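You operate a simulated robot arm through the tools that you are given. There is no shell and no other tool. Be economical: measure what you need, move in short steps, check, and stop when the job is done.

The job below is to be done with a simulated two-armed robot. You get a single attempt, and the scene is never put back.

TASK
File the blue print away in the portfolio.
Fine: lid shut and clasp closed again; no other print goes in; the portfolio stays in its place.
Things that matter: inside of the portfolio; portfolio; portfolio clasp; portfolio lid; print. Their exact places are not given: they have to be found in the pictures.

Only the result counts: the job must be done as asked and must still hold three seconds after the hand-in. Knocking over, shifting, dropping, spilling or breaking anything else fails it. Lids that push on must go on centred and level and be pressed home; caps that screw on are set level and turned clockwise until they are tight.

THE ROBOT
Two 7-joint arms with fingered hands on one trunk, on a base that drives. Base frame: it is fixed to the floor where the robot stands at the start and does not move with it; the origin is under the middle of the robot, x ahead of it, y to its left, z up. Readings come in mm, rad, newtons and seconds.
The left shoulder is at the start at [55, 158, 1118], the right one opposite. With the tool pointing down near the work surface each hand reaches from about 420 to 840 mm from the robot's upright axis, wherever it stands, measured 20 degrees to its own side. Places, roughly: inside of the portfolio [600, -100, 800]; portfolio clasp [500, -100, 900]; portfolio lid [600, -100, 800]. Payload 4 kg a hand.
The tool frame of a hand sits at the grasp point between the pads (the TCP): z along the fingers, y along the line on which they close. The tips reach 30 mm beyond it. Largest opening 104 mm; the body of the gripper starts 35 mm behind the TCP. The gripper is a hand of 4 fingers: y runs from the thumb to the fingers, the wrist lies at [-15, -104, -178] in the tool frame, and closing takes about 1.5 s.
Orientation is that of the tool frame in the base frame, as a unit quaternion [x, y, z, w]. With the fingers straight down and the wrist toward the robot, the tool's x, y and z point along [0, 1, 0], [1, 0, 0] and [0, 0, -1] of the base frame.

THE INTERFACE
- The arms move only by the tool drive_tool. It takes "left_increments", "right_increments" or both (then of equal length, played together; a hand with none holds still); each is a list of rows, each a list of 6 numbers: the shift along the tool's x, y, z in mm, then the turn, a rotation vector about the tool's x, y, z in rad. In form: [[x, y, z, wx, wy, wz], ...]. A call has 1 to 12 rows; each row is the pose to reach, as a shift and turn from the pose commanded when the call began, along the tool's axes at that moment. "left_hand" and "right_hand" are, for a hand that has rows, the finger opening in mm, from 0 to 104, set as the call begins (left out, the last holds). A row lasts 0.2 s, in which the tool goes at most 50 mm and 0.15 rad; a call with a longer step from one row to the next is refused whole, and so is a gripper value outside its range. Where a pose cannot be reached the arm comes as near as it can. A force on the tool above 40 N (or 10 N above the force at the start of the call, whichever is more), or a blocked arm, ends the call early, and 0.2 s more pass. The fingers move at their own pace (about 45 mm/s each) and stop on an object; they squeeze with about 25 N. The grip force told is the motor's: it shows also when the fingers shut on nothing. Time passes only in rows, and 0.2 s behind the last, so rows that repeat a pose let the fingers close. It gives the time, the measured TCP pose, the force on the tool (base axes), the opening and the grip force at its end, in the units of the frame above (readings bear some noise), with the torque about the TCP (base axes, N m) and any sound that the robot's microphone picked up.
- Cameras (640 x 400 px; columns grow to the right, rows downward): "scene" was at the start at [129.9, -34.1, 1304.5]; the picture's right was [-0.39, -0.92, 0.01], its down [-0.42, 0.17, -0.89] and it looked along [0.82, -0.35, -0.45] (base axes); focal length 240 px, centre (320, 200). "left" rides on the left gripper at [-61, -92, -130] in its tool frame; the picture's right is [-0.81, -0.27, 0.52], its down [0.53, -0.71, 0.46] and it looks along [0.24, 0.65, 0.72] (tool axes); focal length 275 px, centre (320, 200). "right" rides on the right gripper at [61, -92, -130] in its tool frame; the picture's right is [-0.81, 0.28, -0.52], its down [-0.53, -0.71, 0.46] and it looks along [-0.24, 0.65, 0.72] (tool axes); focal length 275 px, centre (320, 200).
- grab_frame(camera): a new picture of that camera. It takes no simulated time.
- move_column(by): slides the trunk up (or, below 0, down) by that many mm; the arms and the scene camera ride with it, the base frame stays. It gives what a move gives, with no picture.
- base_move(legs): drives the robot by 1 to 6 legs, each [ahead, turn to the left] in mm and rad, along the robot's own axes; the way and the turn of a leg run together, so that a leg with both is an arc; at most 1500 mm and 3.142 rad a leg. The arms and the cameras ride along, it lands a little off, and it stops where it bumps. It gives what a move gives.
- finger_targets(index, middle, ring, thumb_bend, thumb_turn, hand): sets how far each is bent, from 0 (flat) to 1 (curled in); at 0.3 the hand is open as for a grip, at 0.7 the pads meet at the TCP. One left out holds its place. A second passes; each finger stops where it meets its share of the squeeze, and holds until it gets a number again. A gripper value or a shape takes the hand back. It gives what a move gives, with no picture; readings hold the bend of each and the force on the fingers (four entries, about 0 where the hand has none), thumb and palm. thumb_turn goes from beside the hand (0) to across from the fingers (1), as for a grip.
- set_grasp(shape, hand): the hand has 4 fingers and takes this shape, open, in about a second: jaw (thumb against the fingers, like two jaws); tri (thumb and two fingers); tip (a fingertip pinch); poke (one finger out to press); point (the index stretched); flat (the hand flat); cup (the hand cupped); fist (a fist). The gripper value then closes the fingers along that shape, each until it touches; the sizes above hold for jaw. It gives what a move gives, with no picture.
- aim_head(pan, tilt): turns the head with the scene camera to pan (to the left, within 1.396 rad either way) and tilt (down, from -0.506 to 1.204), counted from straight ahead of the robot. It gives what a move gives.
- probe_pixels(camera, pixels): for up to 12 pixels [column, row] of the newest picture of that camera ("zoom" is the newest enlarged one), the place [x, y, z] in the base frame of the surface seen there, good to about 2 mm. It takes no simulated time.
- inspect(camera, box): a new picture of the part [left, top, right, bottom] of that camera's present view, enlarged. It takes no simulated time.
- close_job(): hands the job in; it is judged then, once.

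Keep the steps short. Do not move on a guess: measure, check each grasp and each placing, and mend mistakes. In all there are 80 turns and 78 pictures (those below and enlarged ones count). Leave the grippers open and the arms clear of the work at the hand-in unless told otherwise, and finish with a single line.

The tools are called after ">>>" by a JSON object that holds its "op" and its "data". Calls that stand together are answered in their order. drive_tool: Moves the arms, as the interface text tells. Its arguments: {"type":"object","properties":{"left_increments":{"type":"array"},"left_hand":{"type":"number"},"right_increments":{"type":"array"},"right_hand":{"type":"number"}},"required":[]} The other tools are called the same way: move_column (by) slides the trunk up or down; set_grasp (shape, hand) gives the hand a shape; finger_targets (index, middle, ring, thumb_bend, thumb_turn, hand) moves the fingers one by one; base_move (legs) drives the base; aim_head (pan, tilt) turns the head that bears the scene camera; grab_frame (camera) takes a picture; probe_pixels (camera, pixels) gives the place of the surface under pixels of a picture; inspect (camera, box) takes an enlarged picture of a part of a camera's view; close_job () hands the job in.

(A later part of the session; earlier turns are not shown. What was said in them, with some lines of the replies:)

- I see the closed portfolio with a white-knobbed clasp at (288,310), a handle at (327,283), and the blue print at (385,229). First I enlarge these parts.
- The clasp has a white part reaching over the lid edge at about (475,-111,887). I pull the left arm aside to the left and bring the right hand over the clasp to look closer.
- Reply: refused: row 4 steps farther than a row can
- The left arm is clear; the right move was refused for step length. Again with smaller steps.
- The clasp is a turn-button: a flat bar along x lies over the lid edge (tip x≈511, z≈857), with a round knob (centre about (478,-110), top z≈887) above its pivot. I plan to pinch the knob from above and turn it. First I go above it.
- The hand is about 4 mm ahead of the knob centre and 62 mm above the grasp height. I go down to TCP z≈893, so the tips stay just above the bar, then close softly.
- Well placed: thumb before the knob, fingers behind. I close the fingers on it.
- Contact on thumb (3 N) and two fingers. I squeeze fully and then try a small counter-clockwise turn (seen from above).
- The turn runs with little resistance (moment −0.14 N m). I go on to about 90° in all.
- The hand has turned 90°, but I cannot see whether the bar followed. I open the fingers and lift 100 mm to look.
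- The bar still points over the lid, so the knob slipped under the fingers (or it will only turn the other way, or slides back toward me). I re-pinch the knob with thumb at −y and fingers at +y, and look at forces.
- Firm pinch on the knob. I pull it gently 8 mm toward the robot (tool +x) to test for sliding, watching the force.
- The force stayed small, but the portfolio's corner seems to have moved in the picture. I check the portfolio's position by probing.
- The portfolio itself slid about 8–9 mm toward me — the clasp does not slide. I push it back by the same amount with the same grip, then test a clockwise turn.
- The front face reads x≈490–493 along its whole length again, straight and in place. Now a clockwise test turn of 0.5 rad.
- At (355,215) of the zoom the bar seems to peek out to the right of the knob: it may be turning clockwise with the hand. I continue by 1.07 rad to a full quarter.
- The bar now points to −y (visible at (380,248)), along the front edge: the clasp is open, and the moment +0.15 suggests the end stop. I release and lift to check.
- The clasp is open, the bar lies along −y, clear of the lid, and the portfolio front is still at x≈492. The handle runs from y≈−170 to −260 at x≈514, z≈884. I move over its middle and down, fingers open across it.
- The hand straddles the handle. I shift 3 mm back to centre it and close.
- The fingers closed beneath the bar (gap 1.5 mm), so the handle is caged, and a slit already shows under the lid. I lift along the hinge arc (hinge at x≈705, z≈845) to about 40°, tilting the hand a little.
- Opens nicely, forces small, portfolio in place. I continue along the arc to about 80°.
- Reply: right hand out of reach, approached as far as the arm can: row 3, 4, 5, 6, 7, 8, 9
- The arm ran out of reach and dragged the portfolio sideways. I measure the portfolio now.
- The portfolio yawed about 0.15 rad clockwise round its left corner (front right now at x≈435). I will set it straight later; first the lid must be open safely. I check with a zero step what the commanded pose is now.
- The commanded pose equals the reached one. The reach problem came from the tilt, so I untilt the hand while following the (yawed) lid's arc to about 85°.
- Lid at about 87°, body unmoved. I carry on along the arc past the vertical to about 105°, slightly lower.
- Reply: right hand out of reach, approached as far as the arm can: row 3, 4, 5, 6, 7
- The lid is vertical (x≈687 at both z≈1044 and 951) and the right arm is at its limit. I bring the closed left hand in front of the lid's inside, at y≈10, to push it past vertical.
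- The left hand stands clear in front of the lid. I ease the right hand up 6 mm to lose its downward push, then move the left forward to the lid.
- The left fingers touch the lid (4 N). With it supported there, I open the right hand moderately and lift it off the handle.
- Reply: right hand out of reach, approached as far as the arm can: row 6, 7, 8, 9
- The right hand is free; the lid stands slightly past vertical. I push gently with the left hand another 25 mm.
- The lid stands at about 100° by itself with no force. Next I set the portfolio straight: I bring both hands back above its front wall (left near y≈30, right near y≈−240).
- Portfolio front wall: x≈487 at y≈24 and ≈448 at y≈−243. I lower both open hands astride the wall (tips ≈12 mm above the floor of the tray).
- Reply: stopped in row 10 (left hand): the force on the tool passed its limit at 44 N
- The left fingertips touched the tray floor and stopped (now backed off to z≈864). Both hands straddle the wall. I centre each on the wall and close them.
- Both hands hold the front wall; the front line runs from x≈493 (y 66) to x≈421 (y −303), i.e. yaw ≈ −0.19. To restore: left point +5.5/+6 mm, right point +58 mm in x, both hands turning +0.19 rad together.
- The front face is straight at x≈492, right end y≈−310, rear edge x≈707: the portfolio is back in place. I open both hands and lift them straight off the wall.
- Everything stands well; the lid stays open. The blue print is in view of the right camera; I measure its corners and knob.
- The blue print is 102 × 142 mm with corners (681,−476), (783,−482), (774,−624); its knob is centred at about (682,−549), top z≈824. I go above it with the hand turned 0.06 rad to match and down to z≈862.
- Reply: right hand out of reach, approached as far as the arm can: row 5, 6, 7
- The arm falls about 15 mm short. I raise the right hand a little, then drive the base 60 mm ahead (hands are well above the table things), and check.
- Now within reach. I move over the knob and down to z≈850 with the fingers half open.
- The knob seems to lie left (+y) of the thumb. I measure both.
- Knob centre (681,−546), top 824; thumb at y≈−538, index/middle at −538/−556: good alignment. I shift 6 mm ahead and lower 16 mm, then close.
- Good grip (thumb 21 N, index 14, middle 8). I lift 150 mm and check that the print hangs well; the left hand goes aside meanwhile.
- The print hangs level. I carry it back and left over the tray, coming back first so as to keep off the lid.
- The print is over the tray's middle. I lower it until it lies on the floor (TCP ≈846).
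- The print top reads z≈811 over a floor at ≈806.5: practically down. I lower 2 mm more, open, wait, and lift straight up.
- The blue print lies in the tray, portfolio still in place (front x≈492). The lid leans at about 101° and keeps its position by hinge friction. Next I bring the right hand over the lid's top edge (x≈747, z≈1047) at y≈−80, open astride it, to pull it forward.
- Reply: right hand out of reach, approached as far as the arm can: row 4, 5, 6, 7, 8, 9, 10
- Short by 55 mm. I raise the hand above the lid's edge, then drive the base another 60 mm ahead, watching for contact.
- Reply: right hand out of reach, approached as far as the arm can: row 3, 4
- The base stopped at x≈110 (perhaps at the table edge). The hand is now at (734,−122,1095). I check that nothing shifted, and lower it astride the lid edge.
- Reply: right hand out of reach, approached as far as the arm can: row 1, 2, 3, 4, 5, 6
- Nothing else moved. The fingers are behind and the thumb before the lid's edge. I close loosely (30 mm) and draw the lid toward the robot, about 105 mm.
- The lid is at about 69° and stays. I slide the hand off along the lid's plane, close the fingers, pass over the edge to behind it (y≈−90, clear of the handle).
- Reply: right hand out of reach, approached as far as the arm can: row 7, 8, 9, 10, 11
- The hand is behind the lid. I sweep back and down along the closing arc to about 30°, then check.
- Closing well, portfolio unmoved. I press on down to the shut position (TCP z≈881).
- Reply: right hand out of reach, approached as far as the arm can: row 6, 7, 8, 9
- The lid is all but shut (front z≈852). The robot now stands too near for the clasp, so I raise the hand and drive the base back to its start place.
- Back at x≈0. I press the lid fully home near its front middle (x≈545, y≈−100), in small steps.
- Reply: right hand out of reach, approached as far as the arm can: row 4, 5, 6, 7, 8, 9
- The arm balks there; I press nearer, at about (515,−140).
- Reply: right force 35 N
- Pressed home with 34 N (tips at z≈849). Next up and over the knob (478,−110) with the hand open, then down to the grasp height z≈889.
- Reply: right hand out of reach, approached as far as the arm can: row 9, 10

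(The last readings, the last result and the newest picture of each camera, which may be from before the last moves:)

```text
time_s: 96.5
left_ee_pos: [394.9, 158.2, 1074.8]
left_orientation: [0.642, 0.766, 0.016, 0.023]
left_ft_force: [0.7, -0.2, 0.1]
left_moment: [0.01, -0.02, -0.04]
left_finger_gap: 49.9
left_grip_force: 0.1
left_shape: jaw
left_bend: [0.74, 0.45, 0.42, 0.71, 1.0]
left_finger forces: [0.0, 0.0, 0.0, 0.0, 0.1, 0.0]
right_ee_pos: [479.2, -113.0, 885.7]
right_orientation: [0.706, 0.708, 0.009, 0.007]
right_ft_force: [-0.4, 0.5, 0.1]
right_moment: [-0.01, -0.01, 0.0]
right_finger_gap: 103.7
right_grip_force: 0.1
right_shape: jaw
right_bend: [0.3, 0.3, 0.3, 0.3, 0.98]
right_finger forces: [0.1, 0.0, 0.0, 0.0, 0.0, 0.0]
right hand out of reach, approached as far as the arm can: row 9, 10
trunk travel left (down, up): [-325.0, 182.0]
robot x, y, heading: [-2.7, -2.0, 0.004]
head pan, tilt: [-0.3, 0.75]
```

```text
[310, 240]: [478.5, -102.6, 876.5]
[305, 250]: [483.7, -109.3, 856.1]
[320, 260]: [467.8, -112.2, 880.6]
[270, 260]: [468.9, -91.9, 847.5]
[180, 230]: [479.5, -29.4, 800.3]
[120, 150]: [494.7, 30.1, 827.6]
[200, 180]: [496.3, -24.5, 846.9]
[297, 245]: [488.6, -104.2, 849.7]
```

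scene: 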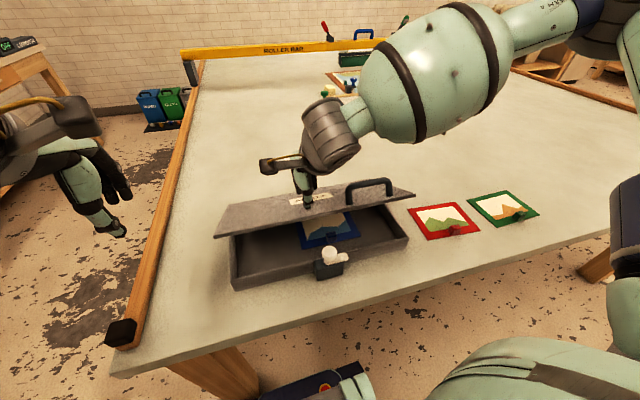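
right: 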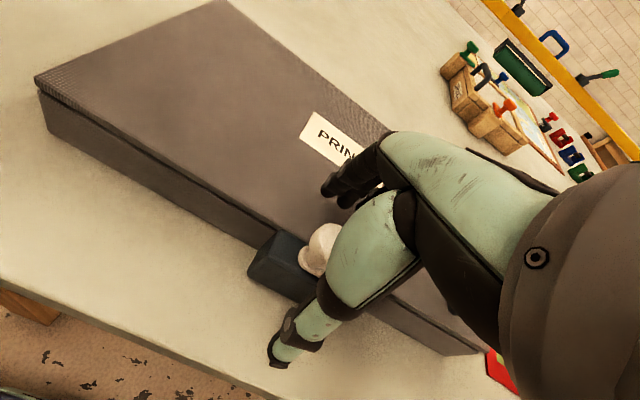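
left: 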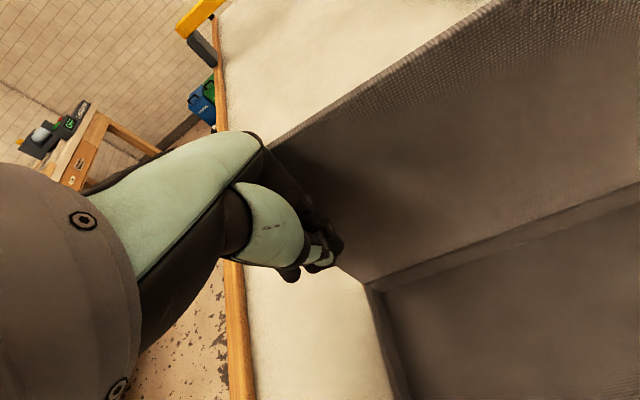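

The knob sits between thumb and fingers, as before. I shift 2 mm and close on it.

>>> {"op": "drive_tool", "data": {"right_increments": [[2, 0, -2, 0, 0, 0], [2, 0, -2, 0, 0, 0], [2, 0, -2, 0, 0, 0], [2, 0, -2, 0, 0, 0], [2, 0, -2, 0, 0, 0], [2, 0, -2, 0, 0, 0], [2, 0, -2, 0, 0, 0], [2, 0, -2, 0, 0, 0], [2, 0, -2, 0, 0, 0], [2, 0, -2, 0, 0, 0]], "right_hand": 0}}

```text
time_s: 98.7
left_ee_pos: [395.1, 158.6, 1074.4]
left_orientation: [0.642, 0.766, 0.015, 0.024]
left_ft_force: [-1.7, 0.1, -0.1]
left_moment: [-0.02, 0.0, -0.01]
left_finger_gap: 49.9
left_grip_force: 0.0
left_shape: jaw
left_bend: [0.74, 0.45, 0.42, 0.71, 1.0]
left_finger forces: [0.0, 0.0, 0.0, 0.1, 0.0, 0.0]
right_ee_pos: [477.9, -111.1, 887.8]
right_orientation: [0.706, 0.708, 0.009, 0.006]
right_ft_force: [-3.4, 1.8, 0.1]
right_moment: [-0.11, -0.14, 0.05]
right_finger_gap: 16.7
right_grip_force: 25.0
right_shape: jaw
right_bend: [0.73, 0.62, 0.68, 0.76, 1.0]
right_finger forces: [10.3, 8.0, 0.0, 0.1, 19.9, 0.0]
trunk travel left (down, up): [-325.0, 182.0]
robot x, y, heading: [-1.0, -1.6, 0.002]
head pan, tilt: [-0.3, 0.75]
```

Firm pinch (gap 16.7 mm, as before). I turn counter-clockwise by 90° to bring the bar back over the lid.

>>> {"op": "drive_tool", "data": {"right_increments": [[0, 0, 0, 0, 0, -0.14], [0, 0, 0, 0, 0, -0.28], [0, 0, 0, 0, 0, -0.42], [0, 0, 0, 0, 0, -0.56], [0, 0, 0, 0, 0, -0.7], [0, 0, 0, 0, 0, -0.84], [0, 0, 0, 0, 0, -0.98], [0, 0, 0, 0, 0, -1.12], [0, 0, 0, 0, 0, -1.26], [0, 0, 0, 0, 0, -1.4], [0, 0, 0, 0, 0, -1.54], [0, 0, 0, 0, 0, -1.59]]}}

>>> {"op": "inspect", "data": {"camera": "scene", "box": [210, 140, 410, 270]}}

```text
time_s: 101.3
left_ee_pos: [392.8, 157.7, 1077.2]
left_orientation: [0.643, 0.766, 0.015, 0.024]
left_ft_force: [-0.4, -0.7, 0.0]
left_moment: [0.0, 0.01, 0.0]
left_finger_gap: 49.8
left_grip_force: 0.0
left_shape: jaw
left_bend: [0.74, 0.45, 0.42, 0.71, 1.0]
left_finger forces: [0.0, 0.0, 0.0, 0.1, 0.0, 0.0]
right_ee_pos: [476.8, -111.5, 887.7]
right_orientation: [-0.011, 1.0, 0.002, 0.01]
right_ft_force: [-16.8, -6.2, -0.9]
right_moment: [-0.02, 0.05, -0.11]
right_finger_gap: 14.3
right_grip_force: 24.7
right_shape: jaw
right_bend: [0.74, 0.73, 0.68, 0.82, 0.94]
right_finger forces: [0.0, 1.3, 0.0, 0.1, 22.7, 0.0]
trunk travel left (down, up): [-325.0, 182.0]
robot x, y, heading: [-0.3, 0.3, 0.001]
head pan, tilt: [-0.3, 0.75]
```

```text
3.08 times, centred on (310, 205) of scene
```

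zoom: 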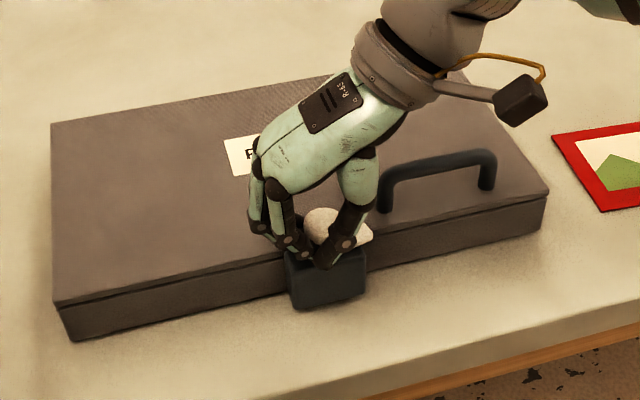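

The bar at (365,237) seems turned only part of the way; the grip slipped off (thumb alone loaded). I release, lift, and look.

>>> {"op": "drive_tool", "data": {"right_increments": [[0, 0, 0, 0, 0, 0], [0, 0, 0, 0, 0, 0], [0, 0, 0, 0, 0, 0], [0, 0, 0, 0, 0, 0], [0, 0, 0, 0, 0, 0], [0, 0, -30, 0, 0, 0], [0, 0, -70, 0, 0, 0], [0, 0, -110, 0, 0, 0], [0, 0, -140, 0, 0, 0], [0, 0, -140, 0, 0, 0]], "right_hand": 104}}

>>> {"op": "inspect", "data": {"camera": "scene", "box": [230, 165, 390, 265]}}

>>> {"op": "probe_pixels", "data": {"camera": "zoom", "pixels": [[330, 240], [365, 240], [290, 245], [200, 265], [450, 215], [550, 190], [330, 220], [350, 250], [220, 235], [390, 200], [60, 300], [385, 240]]}}

```text
time_s: 103.5
left_ee_pos: [394.6, 159.6, 1074.9]
left_orientation: [0.642, 0.766, 0.014, 0.023]
left_ft_force: [-0.2, -0.5, -0.3]
left_moment: [0.02, 0.02, -0.04]
left_finger_gap: 49.8
left_grip_force: 0.0
left_shape: jaw
left_bend: [0.74, 0.45, 0.42, 0.71, 1.0]
left_finger forces: [0.1, 0.1, 0.0, 0.0, 0.0, 0.0]
right_ee_pos: [476.0, -111.5, 1025.5]
right_orientation: [-0.01, 1.0, 0.001, 0.01]
right_ft_force: [0.0, -1.5, -0.8]
right_moment: [0.03, 0.02, 0.0]
right_finger_gap: 103.7
right_grip_force: 0.0
right_shape: jaw
right_bend: [0.3, 0.3, 0.3, 0.3, 0.98]
right_finger forces: [0.0, 0.0, 0.1, 0.1, 0.0, 0.0]
trunk travel left (down, up): [-325.0, 182.0]
robot x, y, heading: [-2.8, -2.1, 0.0]
head pan, tilt: [-0.3, 0.75]
```

```text
4.00 times, centred on (310, 215) of scene
```

zoom: 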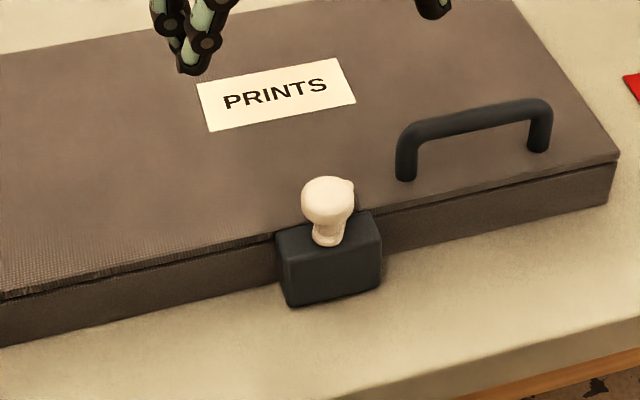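

```text
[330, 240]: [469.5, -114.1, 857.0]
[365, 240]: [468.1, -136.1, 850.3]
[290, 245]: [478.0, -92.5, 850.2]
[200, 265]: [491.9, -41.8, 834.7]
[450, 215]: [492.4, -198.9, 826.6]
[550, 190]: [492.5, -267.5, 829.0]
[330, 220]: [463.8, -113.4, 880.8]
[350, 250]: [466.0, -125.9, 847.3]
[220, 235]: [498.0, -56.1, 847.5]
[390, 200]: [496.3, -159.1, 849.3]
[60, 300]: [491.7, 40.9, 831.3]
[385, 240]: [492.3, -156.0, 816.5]
```

The bar is now over the lid but still about 25–35° short (its tip shows right of the knob at (350,187)). I turn the open hand back 0.7 rad, go down, and pinch again.

>>> {"op": "drive_tool", "data": {"right_increments": [[0, 0, 0, 0, 0, 0.14], [0, 0, 0, 0, 0, 0.28], [0, 0, 0, 0, 0, 0.42], [0, 0, 10, 0, 0, 0.56], [0, 1, 40, 0, 0, 0.7], [0, 1, 70, 0, 0, 0.7], [0, 1, 100, 0, 0, 0.7], [0, 1, 120, 0, 0, 0.7], [0, 1, 137, 0, 0, 0.7], [0, 1, 137, 0, 0, 0.7]]}}

>>> {"op": "drive_tool", "data": {"right_increments": [[0, 0, 0, 0, 0, 0], [0, 0, 0, 0, 0, 0], [0, 0, 0, 0, 0, 0], [0, 0, 0, 0, 0, 0], [0, 0, 0, 0, 0, 0], [0, 0, 0, 0, 0, 0], [0, 0, 0, 0, 0, 0], [0, 0, 0, 0, 0, 0], [0, 0, 0, 0, 0, 0], [0, 0, 0, 0, 0, 0]], "right_hand": 0}}

```text
time_s: 105.7
left_ee_pos: [395.0, 157.8, 1075.6]
left_orientation: [0.643, 0.766, 0.015, 0.024]
left_ft_force: [-0.2, 0.3, -0.7]
left_moment: [-0.02, 0.03, 0.01]
left_finger_gap: 49.7
left_grip_force: 0.0
left_shape: jaw
left_bend: [0.74, 0.45, 0.42, 0.71, 1.0]
left_finger forces: [0.0, 0.1, 0.0, 0.1, 0.0, 0.0]
right_ee_pos: [481.0, -109.6, 892.8]
right_orientation: [0.333, 0.943, 0.006, 0.012]
right_ft_force: [0.8, 0.3, 1.0]
right_moment: [0.02, 0.04, 0.0]
right_finger_gap: 104.0
right_grip_force: 0.0
right_shape: jaw
right_bend: [0.3, 0.3, 0.3, 0.3, 0.98]
right_finger forces: [0.0, 0.0, 0.0, 0.1, 0.0, 0.1]
trunk travel left (down, up): [-325.0, 182.0]
robot x, y, heading: [-4.2, -1.7, 0.001]
head pan, tilt: [-0.3, 0.75]
```

```text
time_s: 107.9
left_ee_pos: [395.4, 157.1, 1076.6]
left_orientation: [0.643, 0.765, 0.015, 0.023]
left_ft_force: [-0.9, -0.1, -0.2]
left_moment: [0.01, 0.01, -0.02]
left_finger_gap: 49.6
left_grip_force: 0.1
left_shape: jaw
left_bend: [0.74, 0.45, 0.42, 0.71, 1.0]
left_finger forces: [0.1, 0.0, 0.0, 0.0, 0.1, 0.0]
right_ee_pos: [480.4, -111.1, 892.2]
right_orientation: [0.333, 0.943, 0.005, 0.01]
right_ft_force: [-4.1, -4.1, 0.5]
right_moment: [-0.01, 0.0, -0.05]
right_finger_gap: 16.7
right_grip_force: 24.8
right_shape: jaw
right_bend: [0.71, 0.7, 0.7, 0.76, 1.0]
right_finger forces: [10.5, 5.1, 0.0, 0.1, 20.9, 0.1]
trunk travel left (down, up): [-325.0, 182.0]
robot x, y, heading: [-1.4, 1.9, 0.002]
head pan, tilt: [-0.3, 0.75]
```

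Pinched again. I turn counter-clockwise by 0.6 rad in small steps and watch the moment.

>>> {"op": "drive_tool", "data": {"right_increments": [[0, 0, 0, 0, 0, -0.08], [0, 0, 0, 0, 0, -0.16], [0, 0, 0, 0, 0, -0.24], [0, 0, 0, 0, 0, -0.32], [0, 0, 0, 0, 0, -0.4], [0, 0, 0, 0, 0, -0.48], [0, 0, 0, 0, 0, -0.56], [0, 0, 0, 0, 0, -0.6]]}}

```text
time_s: 109.7
left_ee_pos: [393.9, 157.1, 1075.9]
left_orientation: [0.642, 0.766, 0.014, 0.024]
left_ft_force: [0.0, -0.7, 0.2]
left_moment: [0.0, 0.03, 0.0]
left_finger_gap: 50.1
left_grip_force: 0.0
left_shape: jaw
left_bend: [0.74, 0.45, 0.42, 0.71, 1.0]
left_finger forces: [0.0, 0.1, 0.1, 0.0, 0.0, 0.0]
right_ee_pos: [478.3, -111.8, 890.7]
right_orientation: [0.038, 0.999, 0.002, 0.01]
right_ft_force: [-8.7, -9.2, 0.5]
right_moment: [-0.08, 0.1, -0.06]
right_finger_gap: 17.2
right_grip_force: 25.2
right_shape: jaw
right_bend: [0.71, 0.71, 0.7, 0.76, 0.99]
right_finger forces: [11.1, 4.2, 0.0, 0.0, 22.1, 0.0]
trunk travel left (down, up): [-325.0, 182.0]
robot x, y, heading: [-1.0, -0.1, 0.003]
head pan, tilt: [-0.3, 0.75]
```

The grip still holds. A further 0.15 rad toward the stop, then release and lift to look.

>>> {"op": "drive_tool", "data": {"right_increments": [[0, 0, 0, 0, 0, -0.05], [0, 0, 0, 0, 0, -0.1], [0, 0, 0, 0, 0, -0.15], [0, 0, 0, 0, 0, -0.15]]}}

>>> {"op": "drive_tool", "data": {"right_increments": [[0, 0, 0, 0, 0, 0], [0, 0, 0, 0, 0, 0], [0, 0, 0, 0, 0, 0], [0, 0, 0, 0, 0, 0], [0, 0, 0, 0, 0, 0], [0, 0, -30, 0, 0, 0], [0, 0, -70, 0, 0, 0], [0, 0, -110, 0, 0, 0], [0, -30, -140, 0, 0, 0], [0, -60, -140, 0, 0, 0], [0, -60, -140, 0, 0, 0]], "right_hand": 104}}

>>> {"op": "inspect", "data": {"camera": "scene", "box": [210, 150, 400, 260]}}

>>> {"op": "probe_pixels", "data": {"camera": "zoom", "pixels": [[315, 230], [275, 232], [567, 206], [440, 235], [150, 300], [60, 320], [345, 225], [583, 195], [45, 325], [340, 265]]}}

```text
time_s: 110.7
left_ee_pos: [395.8, 157.0, 1076.2]
left_orientation: [0.643, 0.766, 0.015, 0.024]
left_ft_force: [-0.4, -0.2, -1.3]
left_moment: [-0.04, 0.02, -0.01]
left_finger_gap: 49.9
left_grip_force: 0.0
left_shape: jaw
left_bend: [0.74, 0.45, 0.42, 0.71, 1.0]
left_finger forces: [0.0, 0.1, 0.0, 0.1, 0.1, 0.0]
right_ee_pos: [478.3, -111.4, 891.3]
right_orientation: [-0.035, 0.999, 0.0, 0.01]
right_ft_force: [-6.4, -6.6, 0.2]
right_moment: [-0.13, 0.09, -0.19]
right_finger_gap: 17.0
right_grip_force: 25.3
right_shape: jaw
right_bend: [0.71, 0.71, 0.7, 0.77, 0.97]
right_finger forces: [11.7, 4.1, 0.0, 0.0, 22.0, 0.0]
trunk travel left (down, up): [-325.0, 182.0]
robot x, y, heading: [-0.7, -2.1, 0.002]
head pan, tilt: [-0.3, 0.75]
```

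```text
time_s: 113.1
left_ee_pos: [395.9, 159.5, 1074.0]
left_orientation: [0.642, 0.766, 0.014, 0.023]
left_ft_force: [-0.1, -0.1, -0.3]
left_moment: [0.01, -0.01, -0.01]
left_finger_gap: 49.6
left_grip_force: 0.1
left_shape: jaw
left_bend: [0.74, 0.45, 0.42, 0.71, 1.0]
left_finger forces: [0.1, 0.0, 0.1, 0.0, 0.1, 0.0]
right_ee_pos: [480.2, -169.4, 1032.0]
right_orientation: [-0.036, 0.999, 0.0, 0.011]
right_ft_force: [-0.1, 0.5, 0.1]
right_moment: [-0.02, 0.01, -0.01]
right_finger_gap: 103.7
right_grip_force: 0.0
right_shape: jaw
right_bend: [0.3, 0.3, 0.3, 0.3, 0.98]
right_finger forces: [0.1, 0.1, 0.0, 0.0, 0.1, 0.0]
trunk travel left (down, up): [-325.0, 182.0]
robot x, y, heading: [0.7, -1.4, 0.0]
head pan, tilt: [-0.3, 0.75]
```

```text
3.37 times, centred on (305, 205) of scene
```

zoom: 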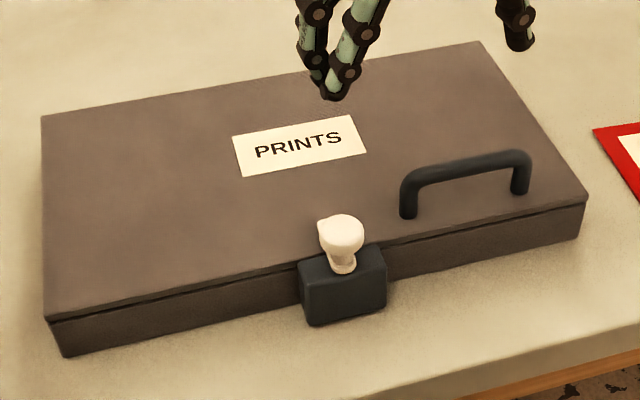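

```text
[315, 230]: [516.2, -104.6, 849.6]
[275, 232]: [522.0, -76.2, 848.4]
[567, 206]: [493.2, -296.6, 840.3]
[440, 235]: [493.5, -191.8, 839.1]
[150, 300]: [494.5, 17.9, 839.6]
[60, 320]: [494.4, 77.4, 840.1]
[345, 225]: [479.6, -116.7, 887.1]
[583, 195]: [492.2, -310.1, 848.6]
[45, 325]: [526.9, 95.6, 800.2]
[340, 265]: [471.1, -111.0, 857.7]
```

The bar's tip again peeks out left of the knob just as at the start (end stop felt, 0.19 N m); lid shut (z≈849), portfolio front straight at x≈493, right end y≈−310. I draw both arms clear with open hands.

>>> {"op": "drive_tool", "data": {"right_increments": [[10, 0, -30, 0, 0, 0], [20, -30, -60, 0, 0, 0], [30, -65, -80, 0, 0, 0], [40, -100, -100, 0, 0, 0], [50, -135, -120, 0, 0, 0], [60, -165, -140, 0, 0, 0]], "left_increments": [[10, 0, -10, 0, 0, 0], [30, 0, -20, 0, 0, 0], [50, 0, -40, 0, 0, 0], [70, 0, -60, 0, 0, 0], [90, 0, -80, 0, 0, 0], [100, 0, -90, 0, 0, 0]], "left_hand": 104, "right_hand": 104}}

>>> {"op": "grab_frame", "data": {"camera": "scene"}}

```text
time_s: 114.5
left_ee_pos: [373.1, 256.2, 1164.7]
left_orientation: [0.643, 0.765, 0.015, 0.023]
left_ft_force: [0.6, 0.1, 0.1]
left_moment: [-0.01, 0.01, 0.01]
left_finger_gap: 103.6
left_grip_force: 0.0
left_shape: jaw
left_bend: [0.3, 0.3, 0.3, 0.3, 0.98]
left_finger forces: [0.1, 0.0, 0.1, 0.0, 0.1, 0.1]
right_ee_pos: [428.5, -338.8, 1168.3]
right_orientation: [-0.036, 0.999, 0.0, 0.011]
right_ft_force: [0.6, 0.6, -0.5]
right_moment: [-0.01, 0.03, -0.03]
right_finger_gap: 103.7
right_grip_force: 0.1
right_shape: jaw
right_bend: [0.3, 0.3, 0.3, 0.3, 0.98]
right_finger forces: [0.1, 0.1, 0.0, 0.0, 0.0, 0.1]
trunk travel left (down, up): [-325.0, 182.0]
robot x, y, heading: [-3.3, -0.3, 0.001]
head pan, tilt: [-0.3, 0.75]
```

```text
1 pictures are left
```

scene: 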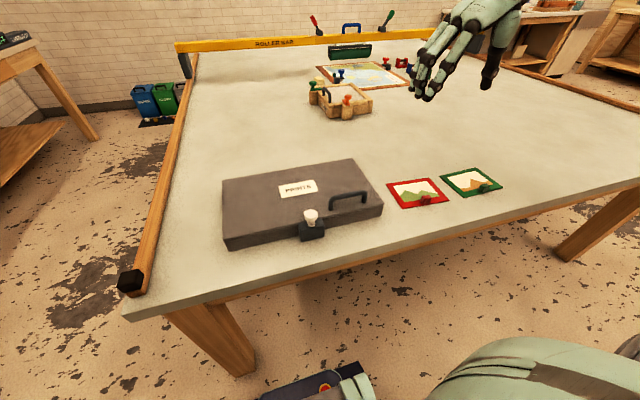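

All is in order: portfolio shut and clasped in its place, red and green prints untouched, arms clear. I hand the job in.

>>> {"op": "close_job", "data": {}}

```text
The job is handed in.
```

The blue print is inside the portfolio, the lid is shut and the clasp closed; the portfolio was knocked out of place twice on the way, but I put it back to within about 3 mm of its start.
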